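You operate a simulated robot arm through the tools that you are given. There is no shell and no other tool.

You run a simulated robot arm. Do the job below in one go: nothing can be reset, and whatever is moved stays where it is left.

TASK
Pack the bearing that the job card names with grease.
Fine: pump with the packer arm over the bearing, stop when grease shows all round, swing the arm clear and put the bearing in the yellow tray. Where these are worked on the way, their far stop is far enough and under half their travel is too little: packer arm.

Only the result counts: the job must be done as asked and must still hold three seconds after the hand-in. Knocking over, shifting, dropping, spilling or breaking anything else fails it.

THE ROBOT
A 7-joint arm with a two-finger gripper, fixed in place. Base frame: the origin is at the foot of the arm, x ahead of it, y to its left, z up; the work surface is at about z = 0.88. Lengths are in m, angles in degrees, forces in N, time in s.
With the tool pointing down near the work surface it reaches from about 0.34 to 0.72 m from the base axis. Its first joint turns from -66.0 to 66.0 degrees. Payload 2.45 kg.
The TCP is the grasp point between the finger pads, 0.026 m short of the fingertips. In the tool frame z runs along the fingers and y along their closing line. Largest opening 0.096 m; the body of the gripper starts 0.069 m behind the TCP.
Orientation is that of the tool frame in the base frame, as a unit quaternion [x, y, z, w]. With the fingers straight down and closing along the base's y, the tool's x points along the base's -x, its y along +y and its z along -z.

THE INTERFACE
- The arm moves only by the tool jog_arm. Its argument "motion" is a list of rows, each a list of 7 numbers: the turn, a rotation vector about the base's x, y, z in units of 5 degrees (1.0 is 5 degrees), then the shift along the base's x, y, z in units of 40 mm (1.0 is 40 mm), then the closure in counts, from 0 (fully open) to 255 (shut). In form: [[rx, ry, rz, dx, dy, dz, claw], ...]. A call has 1 to 20 rows; each row shifts and turns the commanded pose from where the row before left it. A call with a number of a shift or a turn outside -1 to 1 is refused whole. Each row takes 0.2 s and may step no farther than 0.05 m and 8.6 degrees from the row before; otherwise, or with a gripper value out of range, the whole call is refused. Where a pose cannot be reached the arm comes as near as it can. A force on the tool above 90 N (or 10 N above the force at the start of the call, whichever is more), or a blocked arm, ends the call early, and 0.2 s more pass. Each finger halts on what it meets, pressing with about 23 N; the grip force reading is that of the motor and also rises with nothing between the fingers. The clock runs only during rows and for 0.2 s after the last one: add rows that do not move to give the fingers time. It gives the time, the measured TCP pose, the force on the tool (base axes), the opening and the grip force at its end, in the units of the frame above (readings bear some noise), with the torque about the TCP (base axes, N m) and any sound that the robot's microphone picked up.
- Cameras (640 x 400 px; columns grow to the right, rows downward): "scene" is fixed at [0.1593, -0.3879, 1.4371]; the picture's right is [0.82, -0.57, 0.00], its down [-0.28, -0.40, -0.87] and it looks along [0.50, 0.71, -0.49] (base axes); focal length 265 px, centre (320, 200). "wrist" rides on the gripper at [0.082, 0.003, -0.098] in the tool frame; the picture's right is [-0.04, 1.00, 0.00], its down [-0.73, -0.03, -0.68] and it looks along [-0.68, -0.03, 0.73] (tool axes); focal length 256 px, centre (320, 200). There is no depth. A picture from a camera that has moved, and an enlarged one, comes with that camera's place and axes in the base frame and with its lens. The place of the scene camera against the robot may be out by one fixed shift of up to 0.012 m in any direction.
- capture(camera): a new picture of that camera. The clock stands still meanwhile.
- enlarge(camera, box): a new picture of the part [left, top, right, bottom] of that camera's present view, enlarged. The clock stands still meanwhile.
- hand_in(): hands the job in; it is judged then, once.

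Nothing tells you positions but the pictures and the camera data. Unless the task says otherwise, let go and move clear before handing in.

The tools are called as name(argument=value, ...) on one line, values as JSON. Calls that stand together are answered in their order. jog_arm: Moves the arm, as the interface text tells. Its arguments: {"type":"object","properties":{"motion":{"type":"array","items":{"type":"array","items":{"type":"number"}}}},"required":["motion"]} The other tools are called the same way: capture (camera) takes a picture; enlarge (camera, box) takes an enlarged picture of a part of a camera's view; hand_in () hands the job in.

At the start:

```text
clock: 0.0
ee_pos: [0.431, -0.162, 1.3149]
ee_rot: [-0.001, 1.0, -0.001, -0.001]
wrist_force: [0.0, -0.2, 0.4]
torque: [0.02, -0.01, 0.01]
gripper_width: 0.0961
finger_force: 0.1
```

scene: 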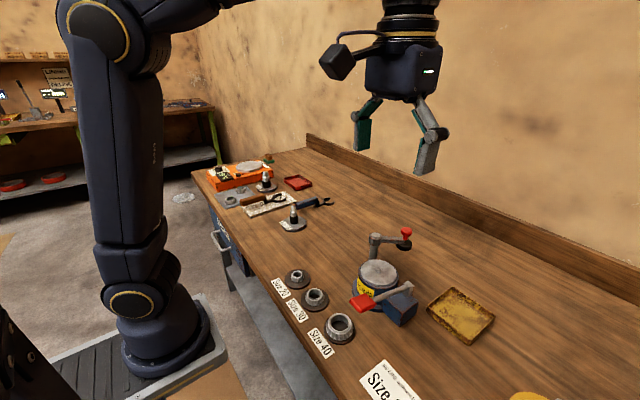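
wrist: 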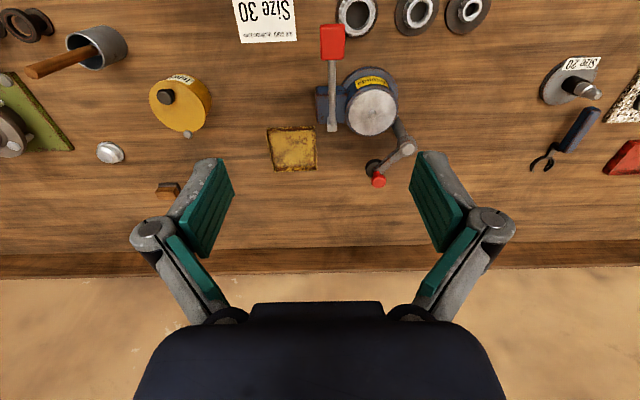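

I see a bench with three bearings labelled Size 20/30/40, a packer with a lever/crank, a yellow tray and a job card. I will enlarge the views to read the card and understand the packer.

enlarge(camera="scene", box=[260, 220, 420, 320])

enlarge(camera="scene", box=[340, 220, 500, 320])

enlarge(camera="scene", box=[260, 300, 420, 400])

enlarge(camera="wrist", box=[220, 0, 300, 50])

enlarge(camera="wrist", box=[260, 0, 500, 200])

enlarge(camera="scene", box=[190, 140, 350, 240])

```text
4.00 times, centred on (340, 270) of scene
camera zoom: at [0.1593, -0.3879, 1.4371], right [0.82, -0.57, 0.0], down [-0.28, -0.4, -0.87], along [0.5, 0.71, -0.49], focal length 1060 px, centre (240, -80)
```

zoom: 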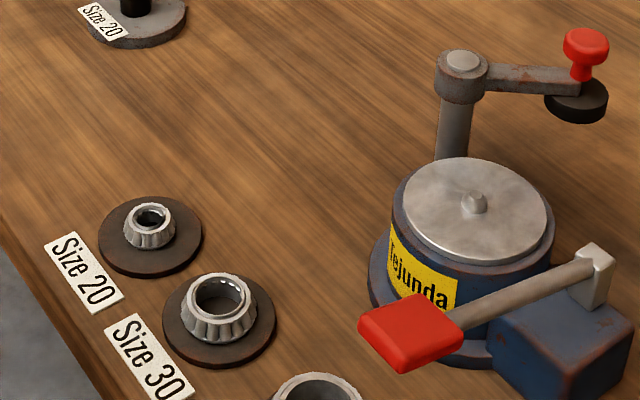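

```text
4.00 times, centred on (420, 270) of scene
camera zoom: at [0.1593, -0.3879, 1.4371], right [0.82, -0.57, 0.0], down [-0.28, -0.4, -0.87], along [0.5, 0.71, -0.49], focal length 1060 px, centre (-80, -80)
```

zoom: 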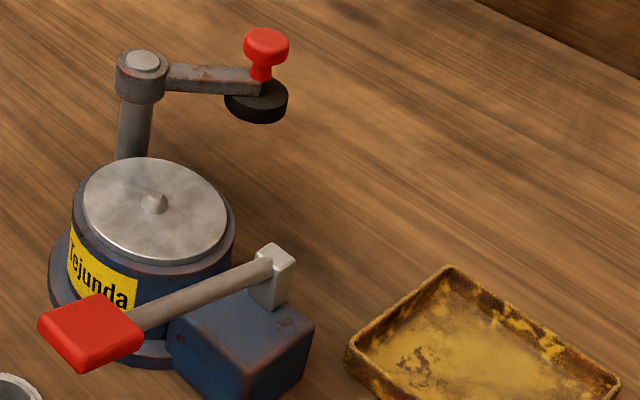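

```text
4.00 times, centred on (340, 350) of scene
camera zoom: at [0.1593, -0.3879, 1.4371], right [0.82, -0.57, 0.0], down [-0.28, -0.4, -0.87], along [0.5, 0.71, -0.49], focal length 1060 px, centre (240, -400)
```

zoom: 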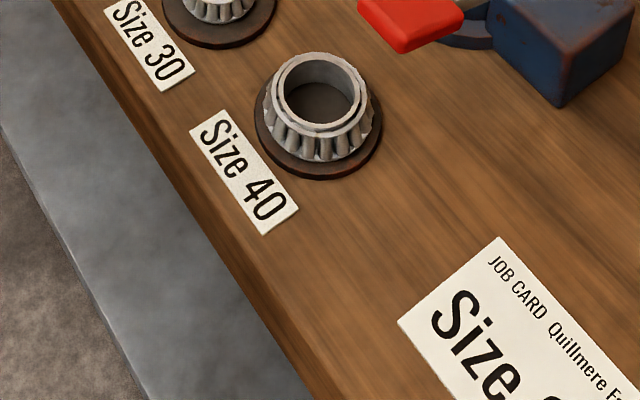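

```text
8.00 times, centred on (260, 25) of wrist
camera zoom: at [0.3498, -0.1598, 1.4134], right [0.04, 1.0, 0.0], down [0.73, -0.03, 0.68], along [0.68, -0.03, -0.73], focal length 2048 px, centre (800, 1600)
```

zoom: 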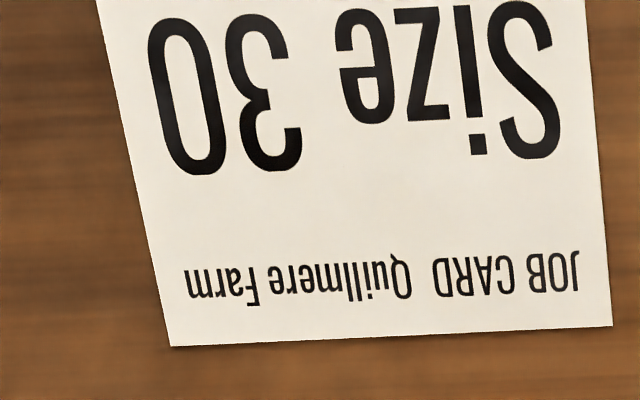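

```text
2.00 times, centred on (380, 100) of wrist
camera zoom: at [0.3498, -0.1598, 1.4134], right [0.04, 1.0, 0.0], down [0.73, -0.03, 0.68], along [0.68, -0.03, -0.73], focal length 512 px, centre (200, 400)
```

zoom: 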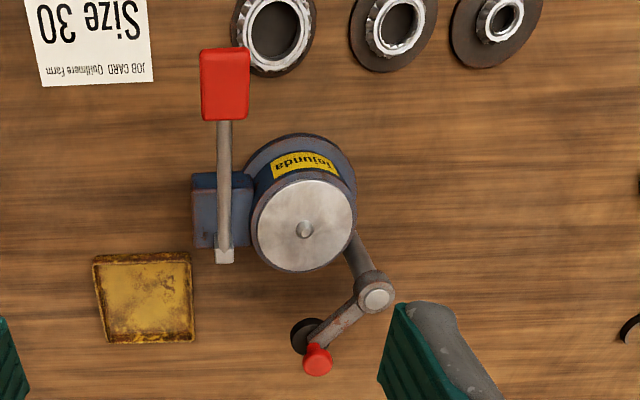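

```text
4.00 times, centred on (270, 190) of scene
camera zoom: at [0.1593, -0.3879, 1.4371], right [0.82, -0.57, 0.0], down [-0.28, -0.4, -0.87], along [0.5, 0.71, -0.49], focal length 1060 px, centre (520, 240)
```

zoom: 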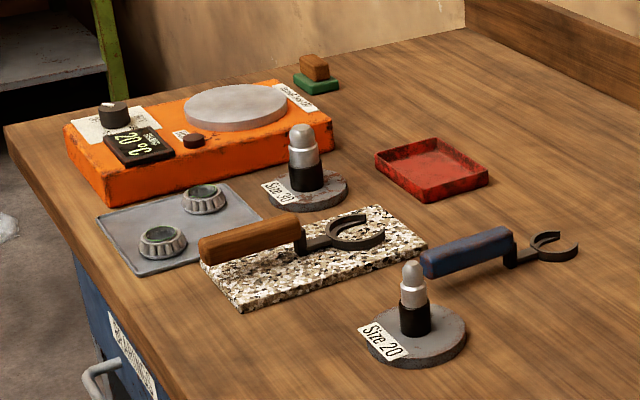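

The job card reads Size 30. I take the Size 30 bearing to be near (0.416, 0.0) and the packer plate near (0.56, -0.07); next I take zooms for exact measurements.

enlarge(camera="wrist", box=[380, 0, 460, 50])

enlarge(camera="wrist", box=[310, 50, 430, 125])

enlarge(camera="wrist", box=[340, 125, 460, 200])

enlarge(camera="wrist", box=[240, 110, 360, 185])

enlarge(camera="wrist", box=[280, 0, 400, 75])

enlarge(camera="scene", box=[290, 275, 350, 312])

enlarge(camera="scene", box=[345, 250, 425, 300])

```text
8.00 times, centred on (420, 25) of wrist
camera zoom: at [0.3498, -0.1598, 1.4134], right [0.04, 1.0, 0.0], down [0.73, -0.03, 0.68], along [0.68, -0.03, -0.73], focal length 2048 px, centre (-480, 1600)
```

zoom: 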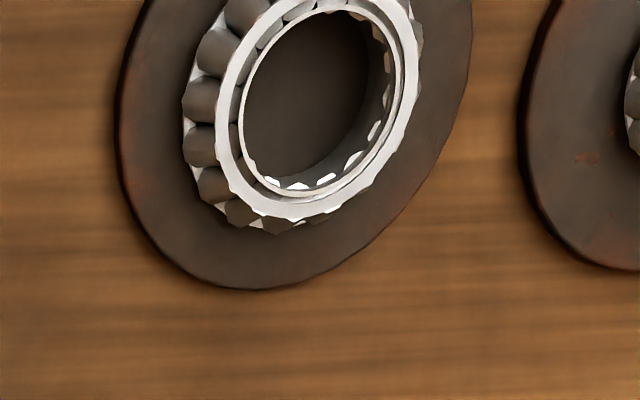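

```text
5.33 times, centred on (370, 88) of wrist
camera zoom: at [0.3498, -0.1598, 1.4134], right [0.04, 1.0, 0.0], down [0.73, -0.03, 0.68], along [0.68, -0.03, -0.73], focal length 1365 px, centre (53, 800)
```

zoom: 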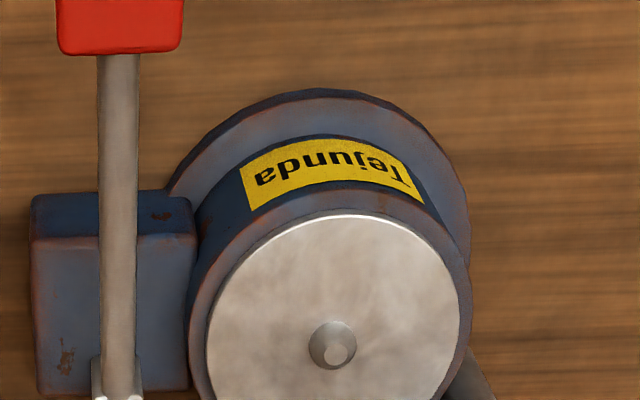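

```text
5.33 times, centred on (400, 162) of wrist
camera zoom: at [0.3498, -0.1598, 1.4134], right [0.04, 1.0, 0.0], down [0.73, -0.03, 0.68], along [0.68, -0.03, -0.73], focal length 1365 px, centre (-107, 400)
```

zoom: 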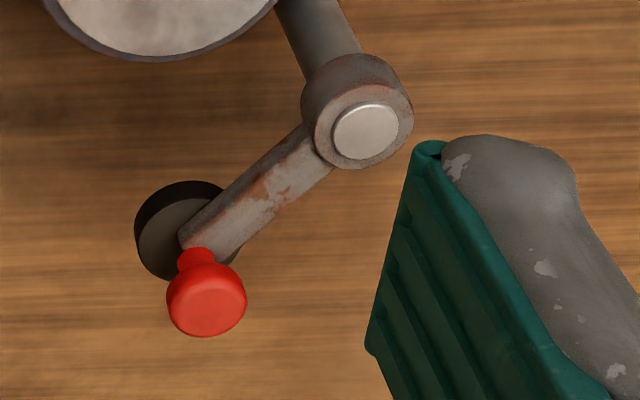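

```text
5.33 times, centred on (300, 148) of wrist
camera zoom: at [0.3498, -0.1598, 1.4134], right [0.04, 1.0, 0.0], down [0.73, -0.03, 0.68], along [0.68, -0.03, -0.73], focal length 1365 px, centre (427, 480)
```

zoom: 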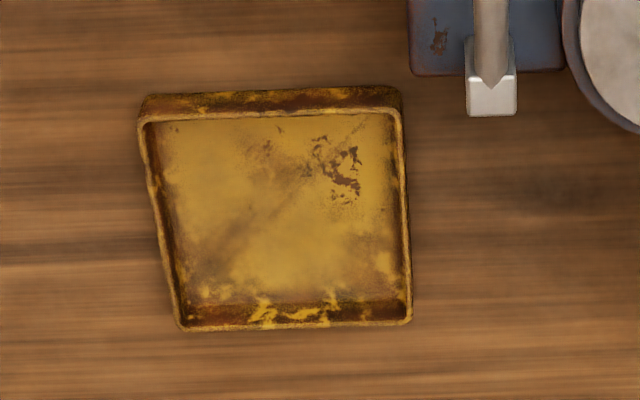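

```text
5.33 times, centred on (340, 38) of wrist
camera zoom: at [0.3498, -0.1598, 1.4134], right [0.04, 1.0, 0.0], down [0.73, -0.03, 0.68], along [0.68, -0.03, -0.73], focal length 1365 px, centre (213, 1067)
```

zoom: 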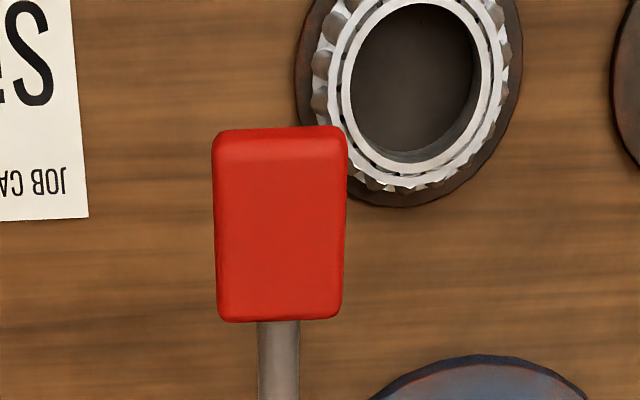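

```text
10.67 times, centred on (320, 294) of scene
camera zoom: at [0.1593, -0.3879, 1.4371], right [0.82, -0.57, 0.0], down [-0.28, -0.4, -0.87], along [0.5, 0.71, -0.49], focal length 2826 px, centre (320, -797)
```

zoom: 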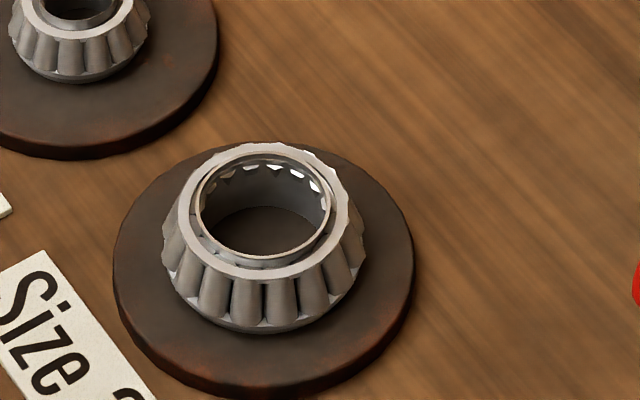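

```text
8.00 times, centred on (385, 275) of scene
camera zoom: at [0.1593, -0.3879, 1.4371], right [0.82, -0.57, 0.0], down [-0.28, -0.4, -0.87], along [0.5, 0.71, -0.49], focal length 2119 px, centre (-200, -400)
```

zoom: 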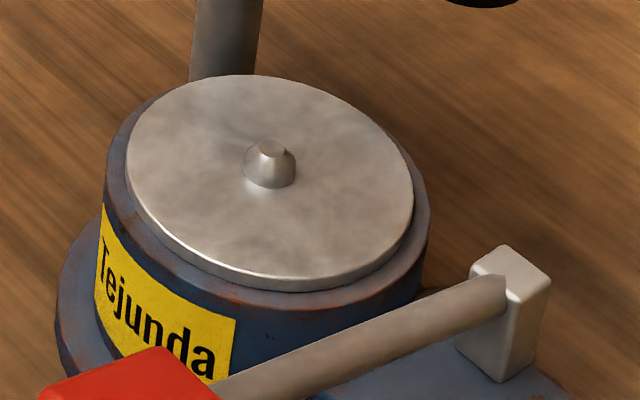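

The Size 30 bearing (about 48 mm across, wider at its foot) sits on a disc near (0.417, 0.0); the packer plate is near (0.561, -0.072), the presser post at (0.605, -0.010), and the lever paddle near (0.432, -0.146, 1.00). I'll move above the bearing with the fingers partly closed and look again.

jog_arm(motion=[[0, 0, 0, -0.054, 0.667, -0.833, 60], [0, 0, 0, -0.054, 0.667, -0.833, 60], [0, 0, 0, -0.054, 0.667, -0.833, 60], [0, 0, 0, -0.054, 0.667, -0.833, 60], [0, 0, 0, -0.054, 0.667, -0.833, 60], [0, 0, 0, -0.054, 0.667, -0.833, 60], [0, 0, 0, 0, 0, 0, 60], [0, 0, 0, 0, 0, 0, 60]])

capture(camera="wrist")

capture(camera="scene")

```text
clock: 1.8
ee_pos: [0.4208, 0.0023, 1.1142]
ee_rot: [0.0, 1.0, 0.0, -0.001]
wrist_force: [0.0, 0.2, -0.3]
torque: [0.01, 0.02, 0.0]
gripper_width: 0.0733
finger_force: 0.1
```

```text
taken
camera wrist: at [0.3393, 0.0043, 1.2124], right [0.04, 1.0, 0.0], down [0.73, -0.03, 0.68], along [0.68, -0.03, -0.73], focal length 256 px, centre (320, 200)
```

wrist: 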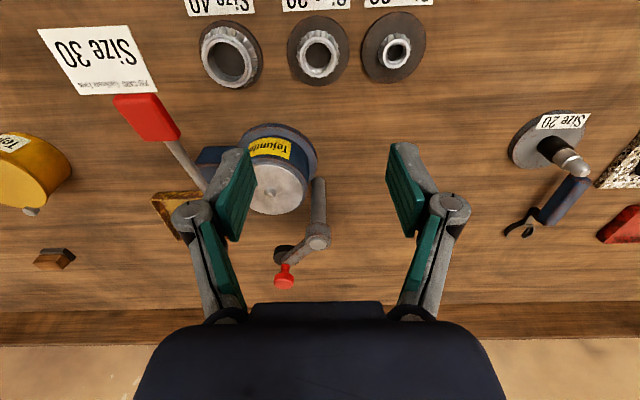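

```text
taken
```

scene: 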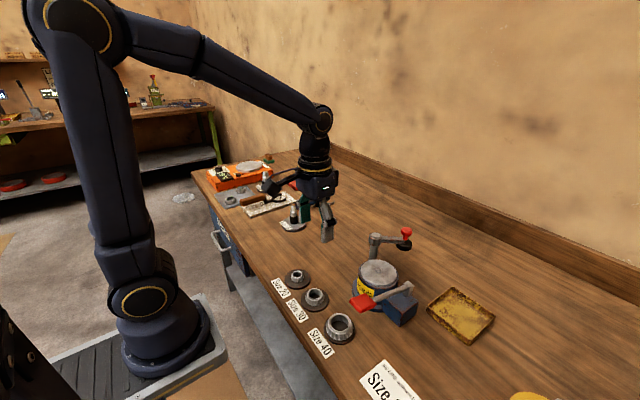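

The gripper hangs above the three bearings with Size 30 centred in view; I'll zoom on it and the neighbours to measure heights and offsets.

enlarge(camera="wrist", box=[272, 10, 368, 70])

enlarge(camera="wrist", box=[190, 0, 430, 150])

jog_arm(motion=[[0, 0, 0, 0, 0, 0, 60]])

jog_arm(motion=[[0, 0, 0, 0, 0, 0, 60]])

```text
6.67 times, centred on (320, 40) of wrist
camera zoom: at [0.3393, 0.0043, 1.2124], right [0.04, 1.0, 0.0], down [0.73, -0.03, 0.68], along [0.68, -0.03, -0.73], focal length 1707 px, centre (320, 1267)
```

zoom: 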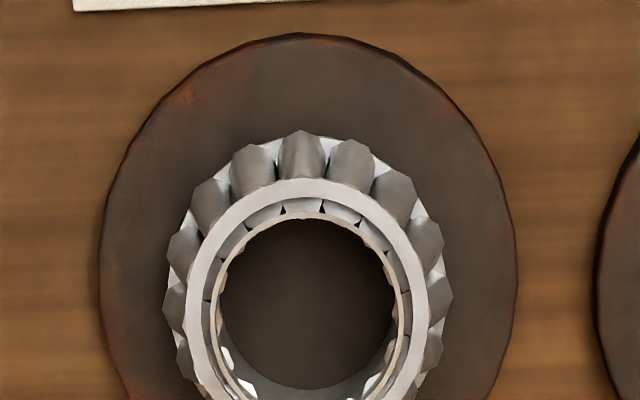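

```text
2.67 times, centred on (310, 75) of wrist
camera zoom: at [0.3393, 0.0043, 1.2124], right [0.04, 1.0, 0.0], down [0.73, -0.03, 0.68], along [0.68, -0.03, -0.73], focal length 683 px, centre (347, 533)
```

zoom: 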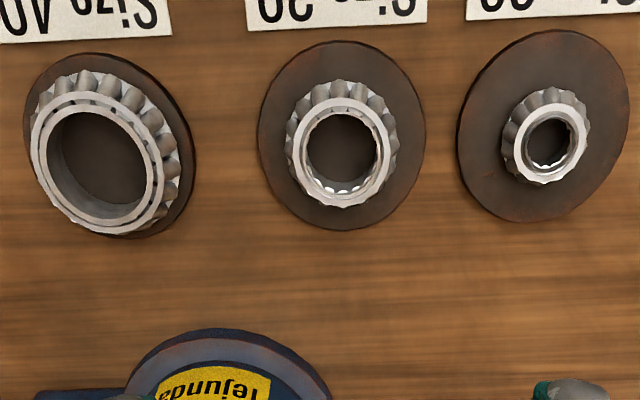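

```text
clock: 2.2
ee_pos: [0.4222, 0.0012, 1.1136]
ee_rot: [0.0, 1.0, 0.0, 0.0]
wrist_force: [-1.7, 0.5, -0.2]
torque: [0.02, -0.01, -0.03]
gripper_width: 0.0734
finger_force: 0.1
```

```text
clock: 2.6
ee_pos: [0.4203, 0.0028, 1.114]
ee_rot: [-0.001, 1.0, 0.0, 0.001]
wrist_force: [0.1, 0.0, 0.3]
torque: [-0.01, -0.01, 0.0]
gripper_width: 0.0736
finger_force: 0.1
```

The bearing's centre works out at about (0.416, -0.002), its top near z 0.90, on a 5 mm disc. I'll centre on it, go down to just above it and check the alignment.

jog_arm(motion=[[0, 0, 0, -0.125, -0.085, -0.7, 60], [0, 0, 0, 0, 0, -0.95, 60], [0, 0, 0, 0, 0, -0.95, 60], [0, 0, 0, 0, 0, -0.95, 60], [0, 0, 0, 0, 0, -0.3, 60], [0, 0, 0, 0, 0, 0, 60]])

capture(camera="wrist")

enlarge(camera="wrist", box=[220, 60, 420, 185])

enlarge(camera="scene", box=[260, 230, 380, 305])

```text
clock: 4.0
ee_pos: [0.4142, -0.0053, 0.9614]
ee_rot: [0.0, 1.0, 0.0, 0.0]
wrist_force: [0.1, 0.0, 1.1]
torque: [0.03, -0.01, 0.0]
gripper_width: 0.0736
finger_force: 0.1
```

```text
taken
camera wrist: at [0.3318, -0.0029, 1.0599], right [0.04, 1.0, 0.0], down [0.73, -0.03, 0.68], along [0.68, -0.03, -0.73], focal length 256 px, centre (320, 200)
```

wrist: 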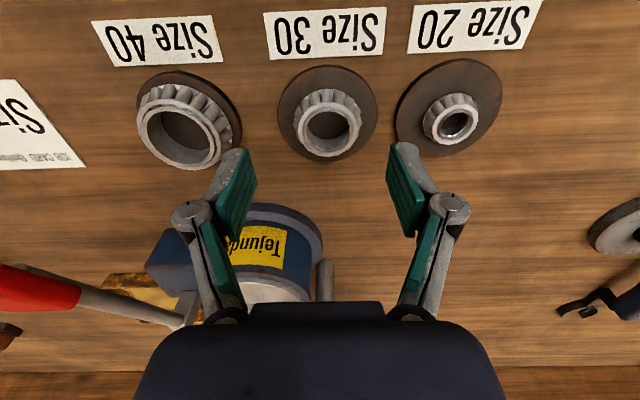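

```text
3.20 times, centred on (320, 122) of wrist
camera zoom: at [0.3318, -0.0029, 1.0599], right [0.04, 1.0, 0.0], down [0.73, -0.03, 0.68], along [0.68, -0.03, -0.73], focal length 819 px, centre (320, 448)
```

zoom: 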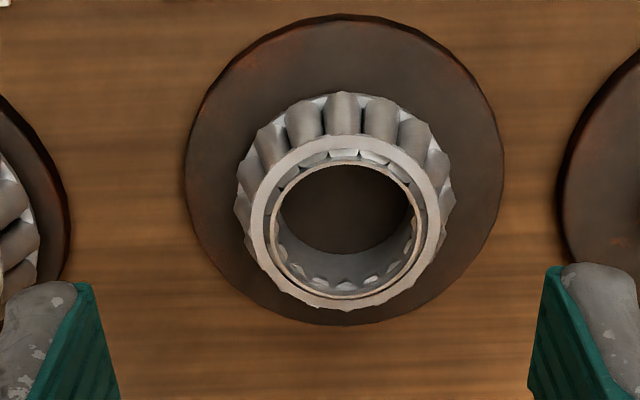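

```text
5.33 times, centred on (320, 268) of scene
camera zoom: at [0.1593, -0.3879, 1.4371], right [0.82, -0.57, 0.0], down [-0.28, -0.4, -0.87], along [0.5, 0.71, -0.49], focal length 1413 px, centre (320, -160)
```

zoom: 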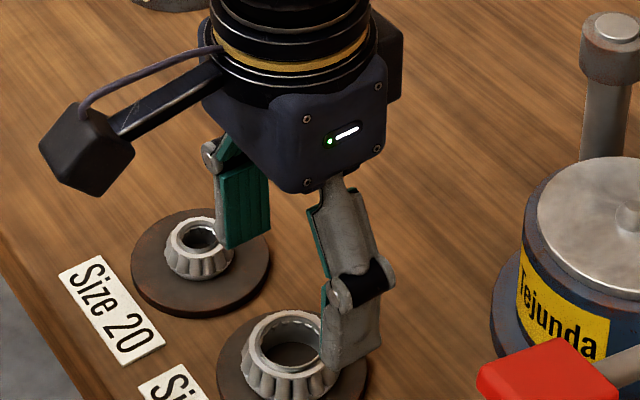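

The bearing sits about 4 mm to the +y side of the gripper centre. I'll correct that and lower the fingertips around it to just above the disc.

jog_arm(motion=[[0, 0, 0, 0.025, 0.1, 0, 60], [0, 0, 0, 0, 0, -0.3, 60], [0, 0, 0, 0, 0, -0.4, 60], [0, 0, 0, 0, 0, -0.3, 60], [0, 0, 0, 0, 0, -0.1, 60], [0, 0, 0, 0, 0, 0, 60]])

capture(camera="wrist")

enlarge(camera="wrist", box=[220, 90, 420, 215])

enlarge(camera="scene", box=[270, 250, 366, 310])

```text
clock: 5.4
ee_pos: [0.4131, -0.001, 0.9187]
ee_rot: [0.0, 1.0, 0.0, 0.0]
wrist_force: [0.4, 0.3, -0.1]
torque: [0.0, 0.04, 0.02]
gripper_width: 0.0735
finger_force: 0.0
```

```text
taken
camera wrist: at [0.3324, 0.001, 1.0162], right [0.04, 1.0, 0.0], down [0.73, -0.03, 0.68], along [0.68, -0.03, -0.73], focal length 256 px, centre (320, 200)
```

wrist: 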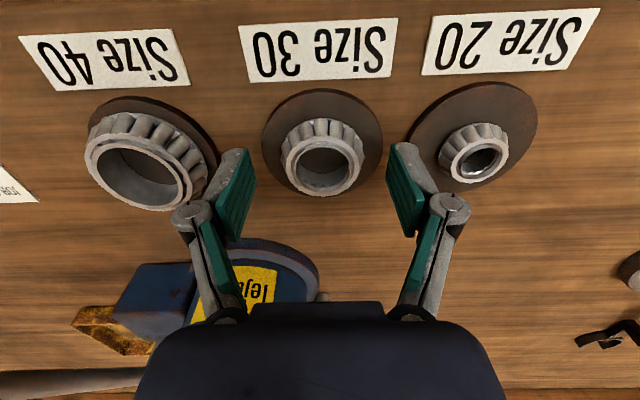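

```text
3.20 times, centred on (320, 152) of wrist
camera zoom: at [0.3324, 0.001, 1.0162], right [0.04, 1.0, 0.0], down [0.73, -0.03, 0.68], along [0.68, -0.03, -0.73], focal length 819 px, centre (320, 352)
```

zoom: 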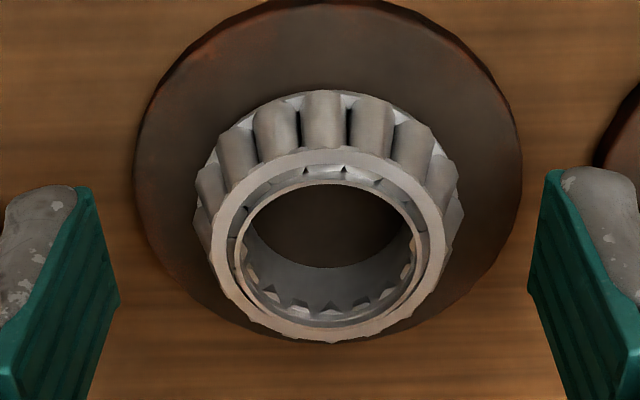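

```text
6.67 times, centred on (318, 280) of scene
camera zoom: at [0.1593, -0.3879, 1.4371], right [0.82, -0.57, 0.0], down [-0.28, -0.4, -0.87], along [0.5, 0.71, -0.49], focal length 1766 px, centre (333, -333)
```

zoom: 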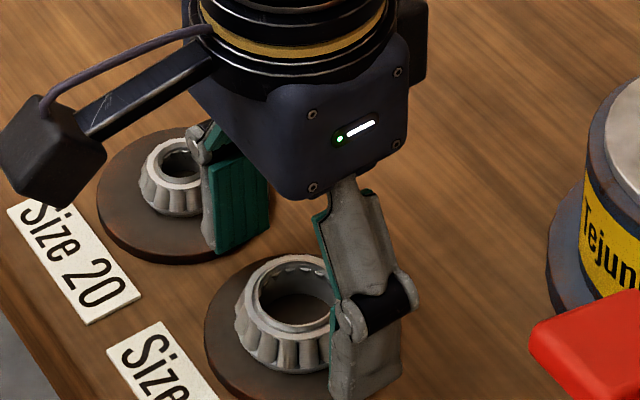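

The fingers straddle the bearing and are centred within about 1 mm. I'll lower 3 mm more and close.

jog_arm(motion=[[0, 0, 0, 0, 0, -0.075, 60], [0, 0, 0, 0, 0, 0, 60], [0, 0, 0, 0, 0, 0, 100], [0, 0, 0, 0, 0, 0, 130], [0, 0, 0, 0, 0, 0, 160], [0, 0, 0, 0, 0, 0, 200], [0, 0, 0, 0, 0, 0, 255], [0, 0, 0, 0, 0, 0, 255]])

capture(camera="wrist")

enlarge(camera="wrist", box=[220, 90, 420, 215])

```text
clock: 7.2
ee_pos: [0.4136, -0.0024, 0.9143]
ee_rot: [0.0, 1.0, 0.0, 0.0]
wrist_force: [-0.2, 2.0, 4.0]
torque: [0.05, 0.0, 0.0]
gripper_width: 0.0469
finger_force: 23.1
```

```text
taken
camera wrist: at [0.3325, 0.001, 1.0129], right [0.04, 1.0, 0.0], down [0.73, -0.03, 0.68], along [0.68, -0.03, -0.73], focal length 256 px, centre (320, 200)
```

wrist: 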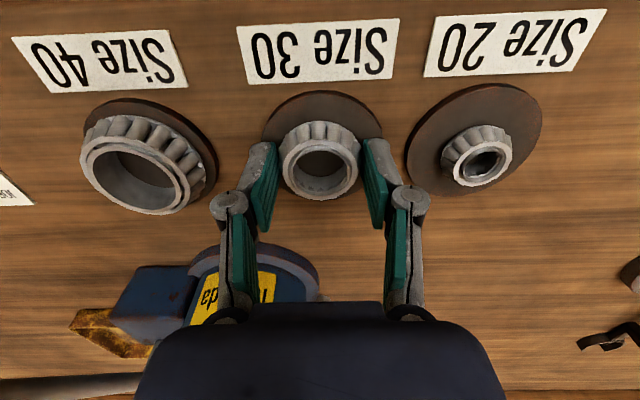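

```text
3.20 times, centred on (320, 152) of wrist
camera zoom: at [0.3325, 0.001, 1.0129], right [0.04, 1.0, 0.0], down [0.73, -0.03, 0.68], along [0.68, -0.03, -0.73], focal length 819 px, centre (320, 352)
```

zoom: 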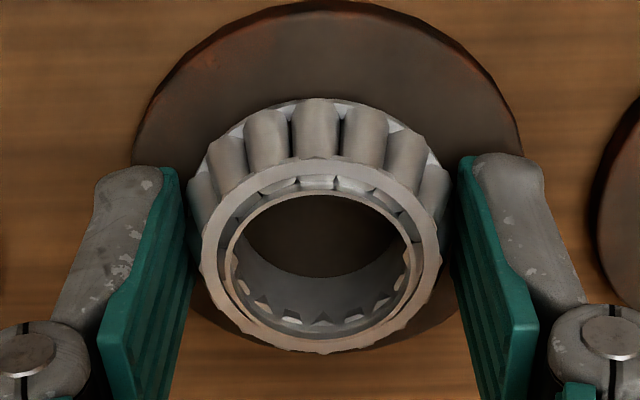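

The bearing is gripped (opening 46.9 mm, 23 N). I'll lift slowly and check that it comes along.

jog_arm(motion=[[0, 0, 0, 0, 0, 0.1, 255], [0, 0, 0, 0, 0, 0.2, 255], [0, 0, 0, 0, 0, 0.3, 255], [0, 0, 0, 0, 0, 0.4, 255], [0, 0, 0, 0, 0, 0, 255]])

capture(camera="wrist")

enlarge(camera="wrist", box=[220, 90, 420, 215])

enlarge(camera="scene", box=[270, 230, 366, 290])

```text
clock: 8.4
ee_pos: [0.4139, 0.001, 0.954]
ee_rot: [-0.001, 1.0, 0.0, 0.0]
wrist_force: [0.0, 0.0, -1.8]
torque: [-0.03, 0.05, 0.05]
gripper_width: 0.0468
finger_force: 23.0
```

```text
taken
camera wrist: at [0.3338, 0.0022, 1.0519], right [0.04, 1.0, 0.0], down [0.73, -0.03, 0.68], along [0.68, -0.03, -0.73], focal length 256 px, centre (320, 200)
```

wrist: 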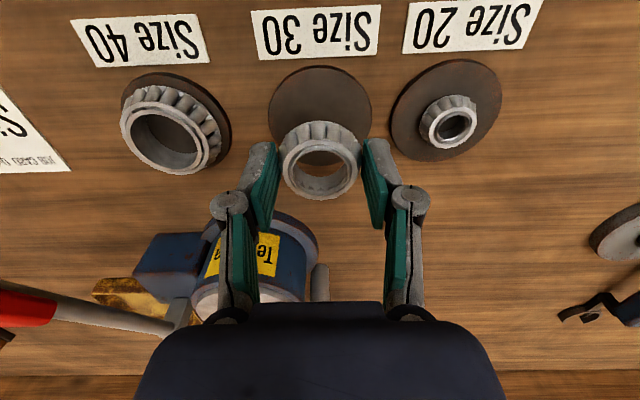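

```text
3.20 times, centred on (320, 152) of wrist
camera zoom: at [0.3338, 0.0022, 1.0519], right [0.04, 1.0, 0.0], down [0.73, -0.03, 0.68], along [0.68, -0.03, -0.73], focal length 819 px, centre (320, 352)
```

zoom: 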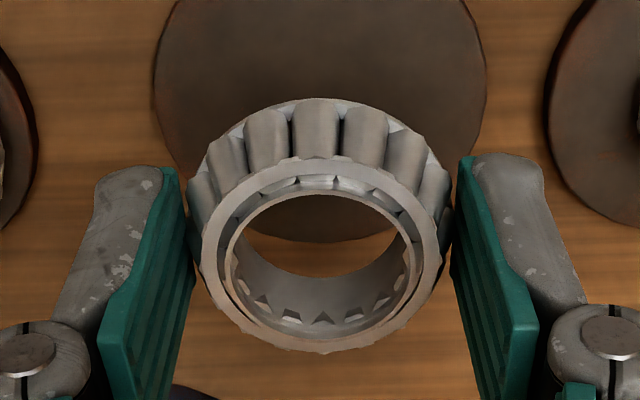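

```text
6.67 times, centred on (318, 260) of scene
camera zoom: at [0.1593, -0.3879, 1.4371], right [0.82, -0.57, 0.0], down [-0.28, -0.4, -0.87], along [0.5, 0.71, -0.49], focal length 1766 px, centre (333, -200)
```

zoom: 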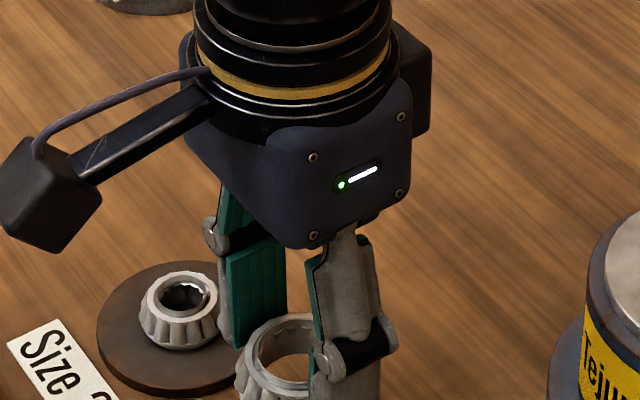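

The bearing is firmly in the gripper and centred on the TCP. Next I raise it above the packer's height and move toward the plate to measure it from close up.

jog_arm(motion=[[0, 0, 0, 0, 0, 0.9, 255], [0, 0, 0, 0, 0, 0.9, 255], [0, 0, 0, 0, 0, 0.9, 255], [0, 0, 0, 0.7, -0.6, 0, 255], [0, 0, 0, 0.7, -0.6, 0, 255], [0, 0, 0, 0.7, -0.6, 0, 255], [0, 0, 0, 0, 0, 0, 255], [0, 0, 0, 0, 0, 0, 255]])

capture(camera="wrist")

capture(camera="scene")

enlarge(camera="wrist", box=[200, 60, 440, 210])

```text
clock: 10.2
ee_pos: [0.5003, -0.0755, 1.0611]
ee_rot: [0.001, 1.0, 0.0, 0.0]
wrist_force: [-0.4, 0.2, -1.2]
torque: [0.01, 0.0, 0.02]
gripper_width: 0.0468
finger_force: 23.4
```

```text
taken
camera wrist: at [0.4177, -0.0721, 1.1599], right [0.04, 1.0, 0.0], down [0.73, -0.03, 0.68], along [0.68, -0.03, -0.73], focal length 256 px, centre (320, 200)
```

wrist: 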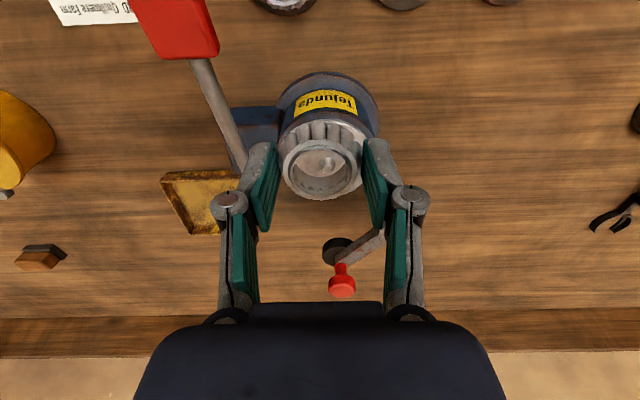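

```text
taken
```

scene: 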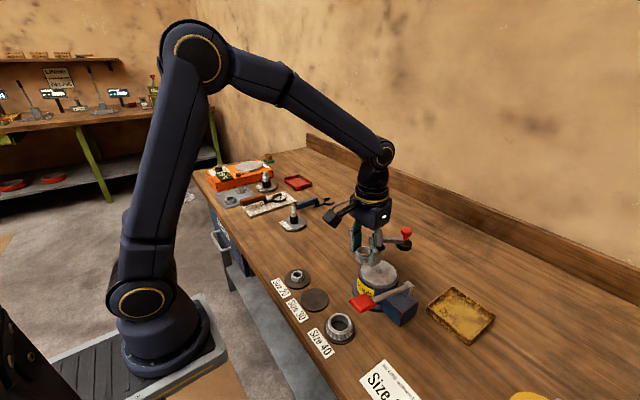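

```text
2.67 times, centred on (320, 135) of wrist
camera zoom: at [0.4177, -0.0721, 1.1599], right [0.04, 1.0, 0.0], down [0.73, -0.03, 0.68], along [0.68, -0.03, -0.73], focal length 683 px, centre (320, 373)
```

zoom: 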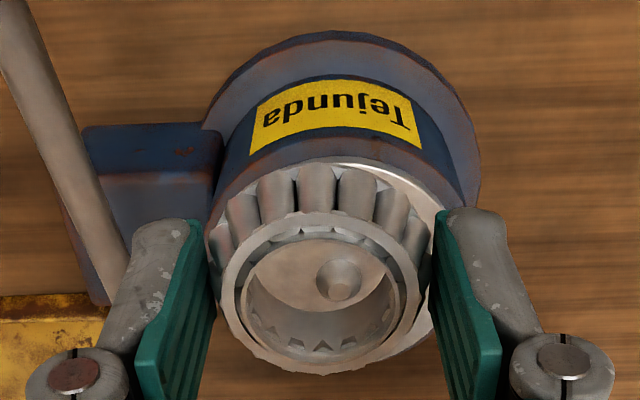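

Through the bore I can see the packer's cone; I place it at about (0.562, -0.072), with its tip near z 0.955. I move over it and go down part of the way to measure again.

jog_arm(motion=[[0, 0, 0, 0.78, 0.04, 0, 255], [0, 0, 0, 0.78, 0.04, 0, 255], [0, 0, 0, 0, 0, -0.6, 255], [0, 0, 0, 0, 0, -0.6, 255], [0, 0, 0, 0, 0, 0, 255], [0, 0, 0, 0, 0, 0, 255]])

capture(camera="wrist")

enlarge(camera="wrist", box=[240, 90, 400, 190])

enlarge(camera="scene", box=[330, 220, 426, 280])

```text
clock: 11.6
ee_pos: [0.5601, -0.0688, 1.0144]
ee_rot: [0.0, 1.0, 0.0, 0.0]
wrist_force: [0.0, 0.4, -1.4]
torque: [0.03, 0.0, 0.03]
gripper_width: 0.0468
finger_force: 23.1
```

```text
taken
camera wrist: at [0.479, -0.0668, 1.1126], right [0.04, 1.0, 0.0], down [0.73, -0.03, 0.68], along [0.68, -0.03, -0.73], focal length 256 px, centre (320, 200)
```

wrist: 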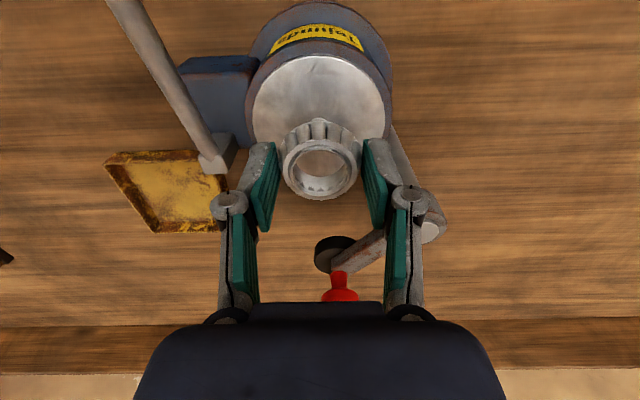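

```text
4.00 times, centred on (320, 140) of wrist
camera zoom: at [0.479, -0.0668, 1.1126], right [0.04, 1.0, 0.0], down [0.73, -0.03, 0.68], along [0.68, -0.03, -0.73], focal length 1024 px, centre (320, 440)
```

zoom: 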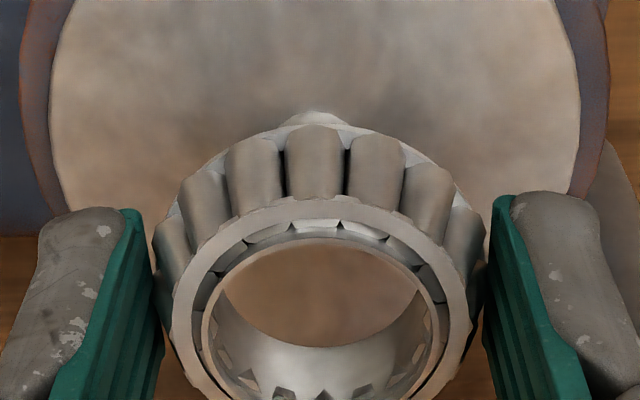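

```text
6.67 times, centred on (378, 250) of scene
camera zoom: at [0.1593, -0.3879, 1.4371], right [0.82, -0.57, 0.0], down [-0.28, -0.4, -0.87], along [0.5, 0.71, -0.49], focal length 1766 px, centre (-67, -133)
```

zoom: 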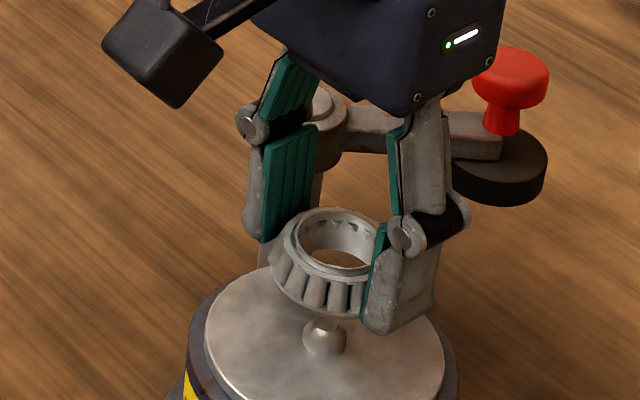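

I'm about 2 mm short of the plate's centre, which I put at (0.563, -0.071), with the plate surface near z 0.95. I'll shift that bit, lower to about 5 mm above the plate, and check again.

jog_arm(motion=[[0, 0, 0, 0.05, -0.035, 0, 255], [0, 0, 0, 0, 0, -0.35, 255], [0, 0, 0, 0, 0, -0.35, 255], [0, 0, 0, 0, 0, 0, 255], [0, 0, 0, 0, 0, 0, 255]])

capture(camera="wrist")

enlarge(camera="wrist", box=[220, 50, 420, 175])

enlarge(camera="scene", box=[336, 240, 416, 290])

```text
clock: 12.8
ee_pos: [0.563, -0.074, 0.9863]
ee_rot: [0.0, 1.0, 0.0, 0.0]
wrist_force: [-0.3, -0.5, -1.9]
torque: [-0.01, -0.01, 0.02]
gripper_width: 0.0465
finger_force: 22.9
```

```text
taken
camera wrist: at [0.4804, -0.071, 1.0842], right [0.04, 1.0, 0.0], down [0.73, -0.03, 0.68], along [0.68, -0.03, -0.73], focal length 256 px, centre (320, 200)
```

wrist: 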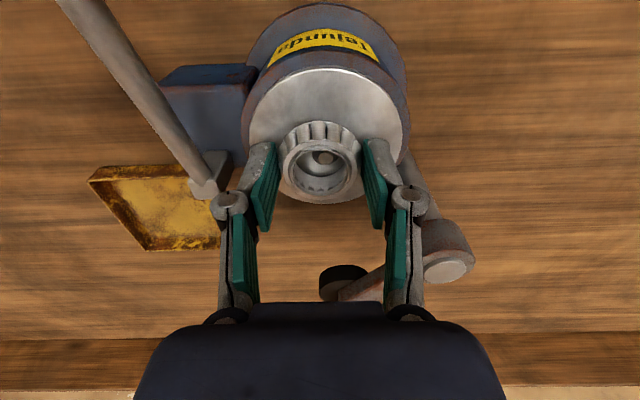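

```text
3.20 times, centred on (320, 112) of wrist
camera zoom: at [0.4804, -0.071, 1.0842], right [0.04, 1.0, 0.0], down [0.73, -0.03, 0.68], along [0.68, -0.03, -0.73], focal length 819 px, centre (320, 480)
```

zoom: 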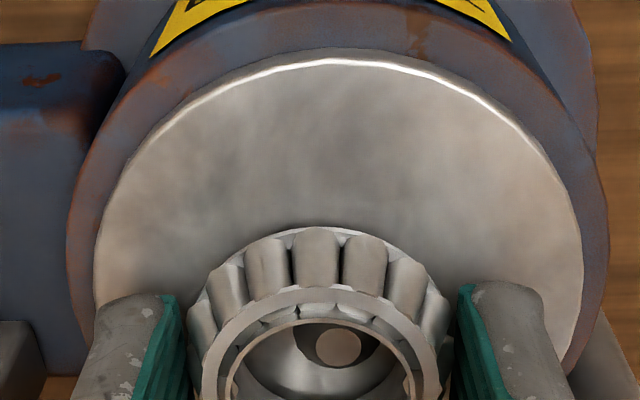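

```text
8.00 times, centred on (376, 265) of scene
camera zoom: at [0.1593, -0.3879, 1.4371], right [0.82, -0.57, 0.0], down [-0.28, -0.4, -0.87], along [0.5, 0.71, -0.49], focal length 2119 px, centre (-128, -320)
```

zoom: 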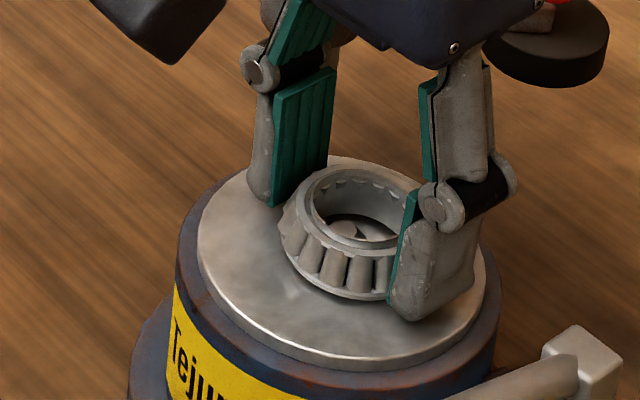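

The bearing hovers about 6 mm over the plate, some 3 mm too far toward -y. I'll correct that and look again before setting it down.

jog_arm(motion=[[0, 0, 0, 0.025, 0.06, 0, 255], [0, 0, 0, 0, 0, 0, 255], [0, 0, 0, 0, 0, 0, 255]])

enlarge(camera="wrist", box=[220, 70, 420, 195])

enlarge(camera="scene", box=[336, 240, 416, 290])

```text
clock: 13.6
ee_pos: [0.564, -0.071, 0.9856]
ee_rot: [0.0, 1.0, 0.0, 0.0]
wrist_force: [0.4, 0.0, -0.9]
torque: [0.04, 0.0, -0.04]
gripper_width: 0.0467
finger_force: 22.8
```

```text
3.20 times, centred on (320, 132) of wrist
camera zoom: at [0.4818, -0.0685, 1.0851], right [0.04, 1.0, 0.0], down [0.73, -0.03, 0.68], along [0.68, -0.03, -0.73], focal length 819 px, centre (320, 416)
```

zoom: 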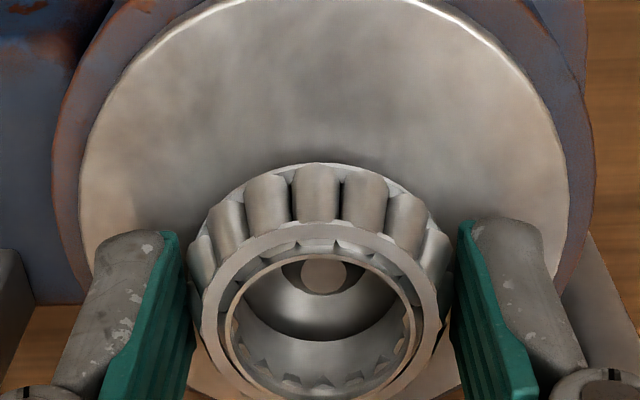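

```text
8.00 times, centred on (376, 265) of scene
camera zoom: at [0.1593, -0.3879, 1.4371], right [0.82, -0.57, 0.0], down [-0.28, -0.4, -0.87], along [0.5, 0.71, -0.49], focal length 2119 px, centre (-128, -320)
```

zoom: 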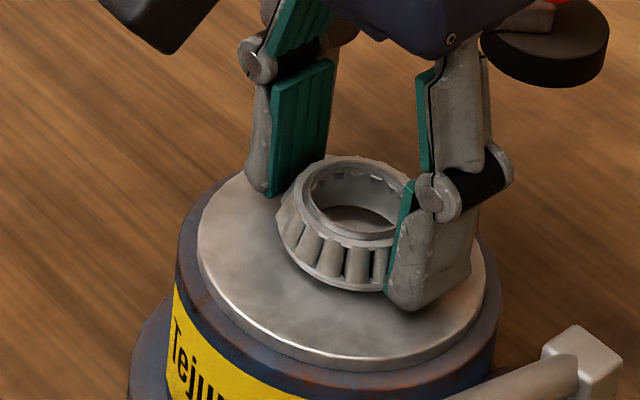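

The bearing is now centred over the cone to within about 1 mm. I lower it in small steps until contact shows.

jog_arm(motion=[[0, 0, 0, 0, 0, -0.05, 255], [0, 0, 0, 0, 0, -0.05, 255], [0, 0, 0, 0, 0, 0, 255]])

jog_arm(motion=[[0, 0, 0, 0, 0, -0.03, 255], [0, 0, 0, 0, 0, 0, 255]])

enlarge(camera="scene", box=[336, 240, 416, 290])

```text
clock: 14.4
ee_pos: [0.5628, -0.07, 0.9826]
ee_rot: [-0.001, 1.0, 0.001, 0.001]
wrist_force: [-4.0, -1.0, 14.7]
torque: [0.05, 0.18, 0.01]
gripper_width: 0.0467
finger_force: 22.9
```

```text
clock: 15.0
ee_pos: [0.5625, -0.0705, 0.9827]
ee_rot: [0.001, 1.0, -0.001, 0.0]
wrist_force: [-6.1, -0.4, 22.8]
torque: [-0.03, 0.15, 0.01]
gripper_width: 0.0473
finger_force: 22.9
```

```text
8.00 times, centred on (376, 265) of scene
camera zoom: at [0.1587, -0.3879, 1.4372], right [0.82, -0.57, 0.0], down [-0.28, -0.4, -0.87], along [0.5, 0.71, -0.49], focal length 2119 px, centre (-128, -320)
```

zoom: 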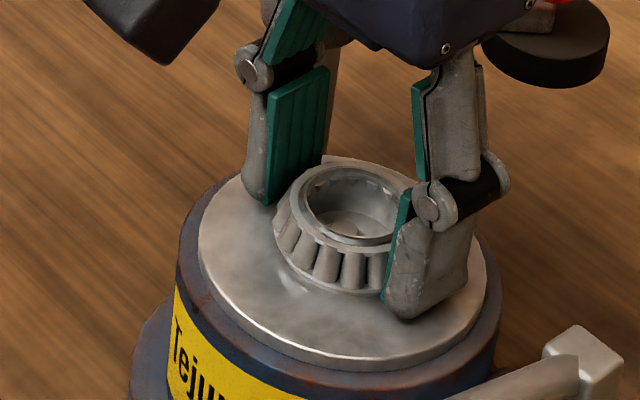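

Contact shows (about 20 N) and the bearing is seated flat with the cone inside its bore. I relieve the pressure, open slightly, and look.

jog_arm(motion=[[0, 0, 0, 0, 0, 0.03, 255], [0, 0, 0, 0, 0, 0, 128], [0, 0, 0, 0, 0, 0, 120], [0, 0, 0, 0, 0, 0, 110], [0, 0, 0, 0, 0, 0, 95], [0, 0, 0, 0, 0, 0, 95]])

enlarge(camera="scene", box=[336, 240, 416, 290])

enlarge(camera="wrist", box=[220, 70, 420, 195])

```text
clock: 16.4
ee_pos: [0.5635, -0.0696, 0.9818]
ee_rot: [0.0, 1.0, 0.001, 0.0]
wrist_force: [-0.4, 0.4, 0.0]
torque: [0.05, 0.01, 0.0]
gripper_width: 0.0599
finger_force: 0.1
```

```text
8.00 times, centred on (376, 265) of scene
camera zoom: at [0.1593, -0.3879, 1.4371], right [0.82, -0.57, 0.0], down [-0.28, -0.4, -0.87], along [0.5, 0.71, -0.49], focal length 2119 px, centre (-128, -320)
```

zoom: 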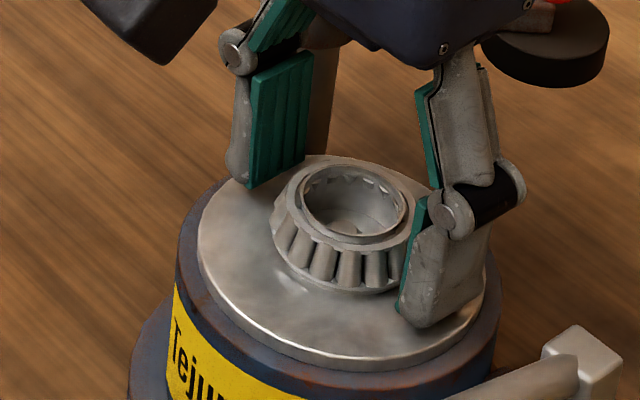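

```text
3.20 times, centred on (320, 132) of wrist
camera zoom: at [0.4814, -0.067, 1.0808], right [0.04, 1.0, 0.0], down [0.73, -0.03, 0.68], along [0.68, -0.03, -0.73], focal length 819 px, centre (320, 416)
```

zoom: 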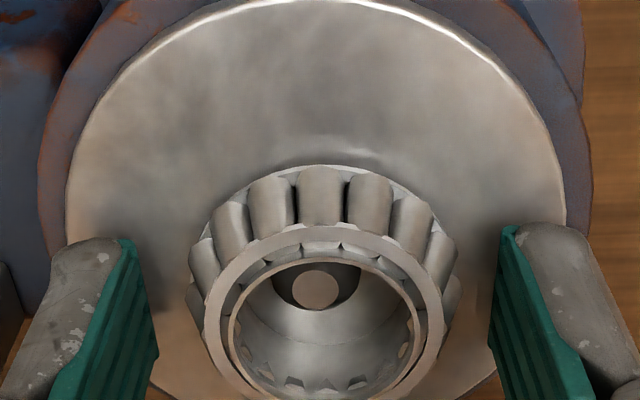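

The bearing is released and upright on the plate, perhaps a few mm off the plate's centre. I'll raise the gripper straight up and take clean views to judge the centring.

jog_arm(motion=[[0, 0, 0, 0, 0, 0.4, 95], [0, 0, 0, 0, 0, 0.8, 95], [0, 0, 0, 0, 0, 0.8, 95], [0, 0, 0, 0, 0, 0, 95], [0, 0, 0, 0, 0, 0, 95]])

enlarge(camera="scene", box=[344, 245, 408, 285])

enlarge(camera="wrist", box=[240, 20, 400, 120])

capture(camera="wrist")

```text
clock: 17.6
ee_pos: [0.5657, -0.0691, 1.0621]
ee_rot: [0.0, 1.0, -0.001, 0.001]
wrist_force: [0.3, 0.3, 0.4]
torque: [0.03, 0.01, -0.01]
gripper_width: 0.0603
finger_force: 0.1
```

```text
10.00 times, centred on (376, 265) of scene
camera zoom: at [0.1593, -0.3879, 1.4371], right [0.82, -0.57, 0.0], down [-0.28, -0.4, -0.87], along [0.5, 0.71, -0.49], focal length 2649 px, centre (-240, -450)
```

zoom: 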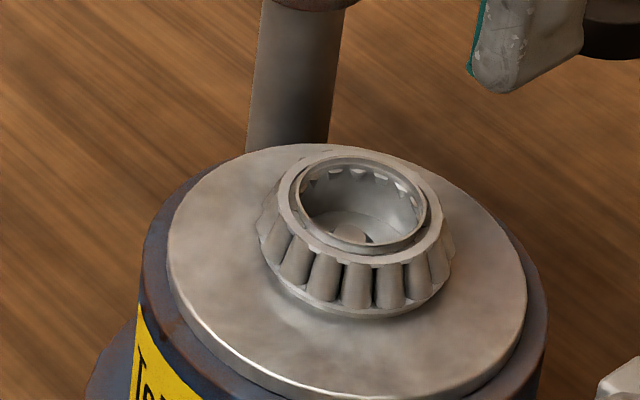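

```text
4.00 times, centred on (320, 70) of wrist
camera zoom: at [0.4852, -0.0664, 1.1599], right [0.04, 1.0, 0.0], down [0.73, -0.03, 0.68], along [0.68, -0.03, -0.73], focal length 1024 px, centre (320, 720)
```

zoom: 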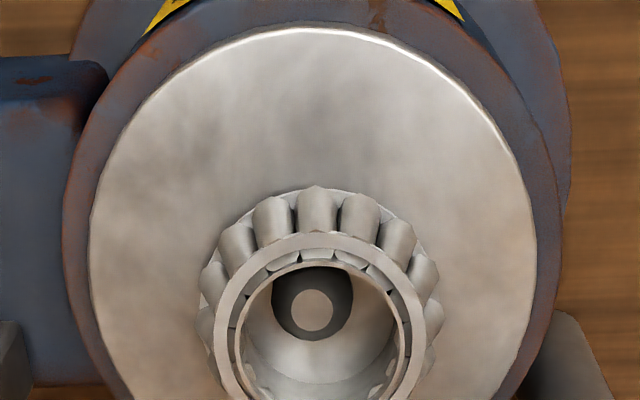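

```text
taken
camera wrist: at [0.4852, -0.0664, 1.1599], right [0.04, 1.0, 0.0], down [0.73, -0.03, 0.68], along [0.68, -0.03, -0.73], focal length 256 px, centre (320, 200)
```

wrist: 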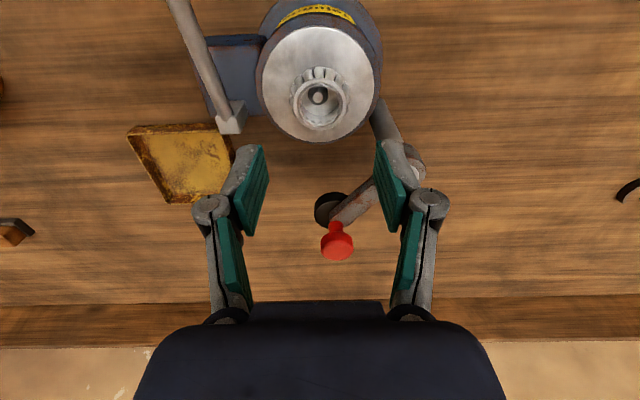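

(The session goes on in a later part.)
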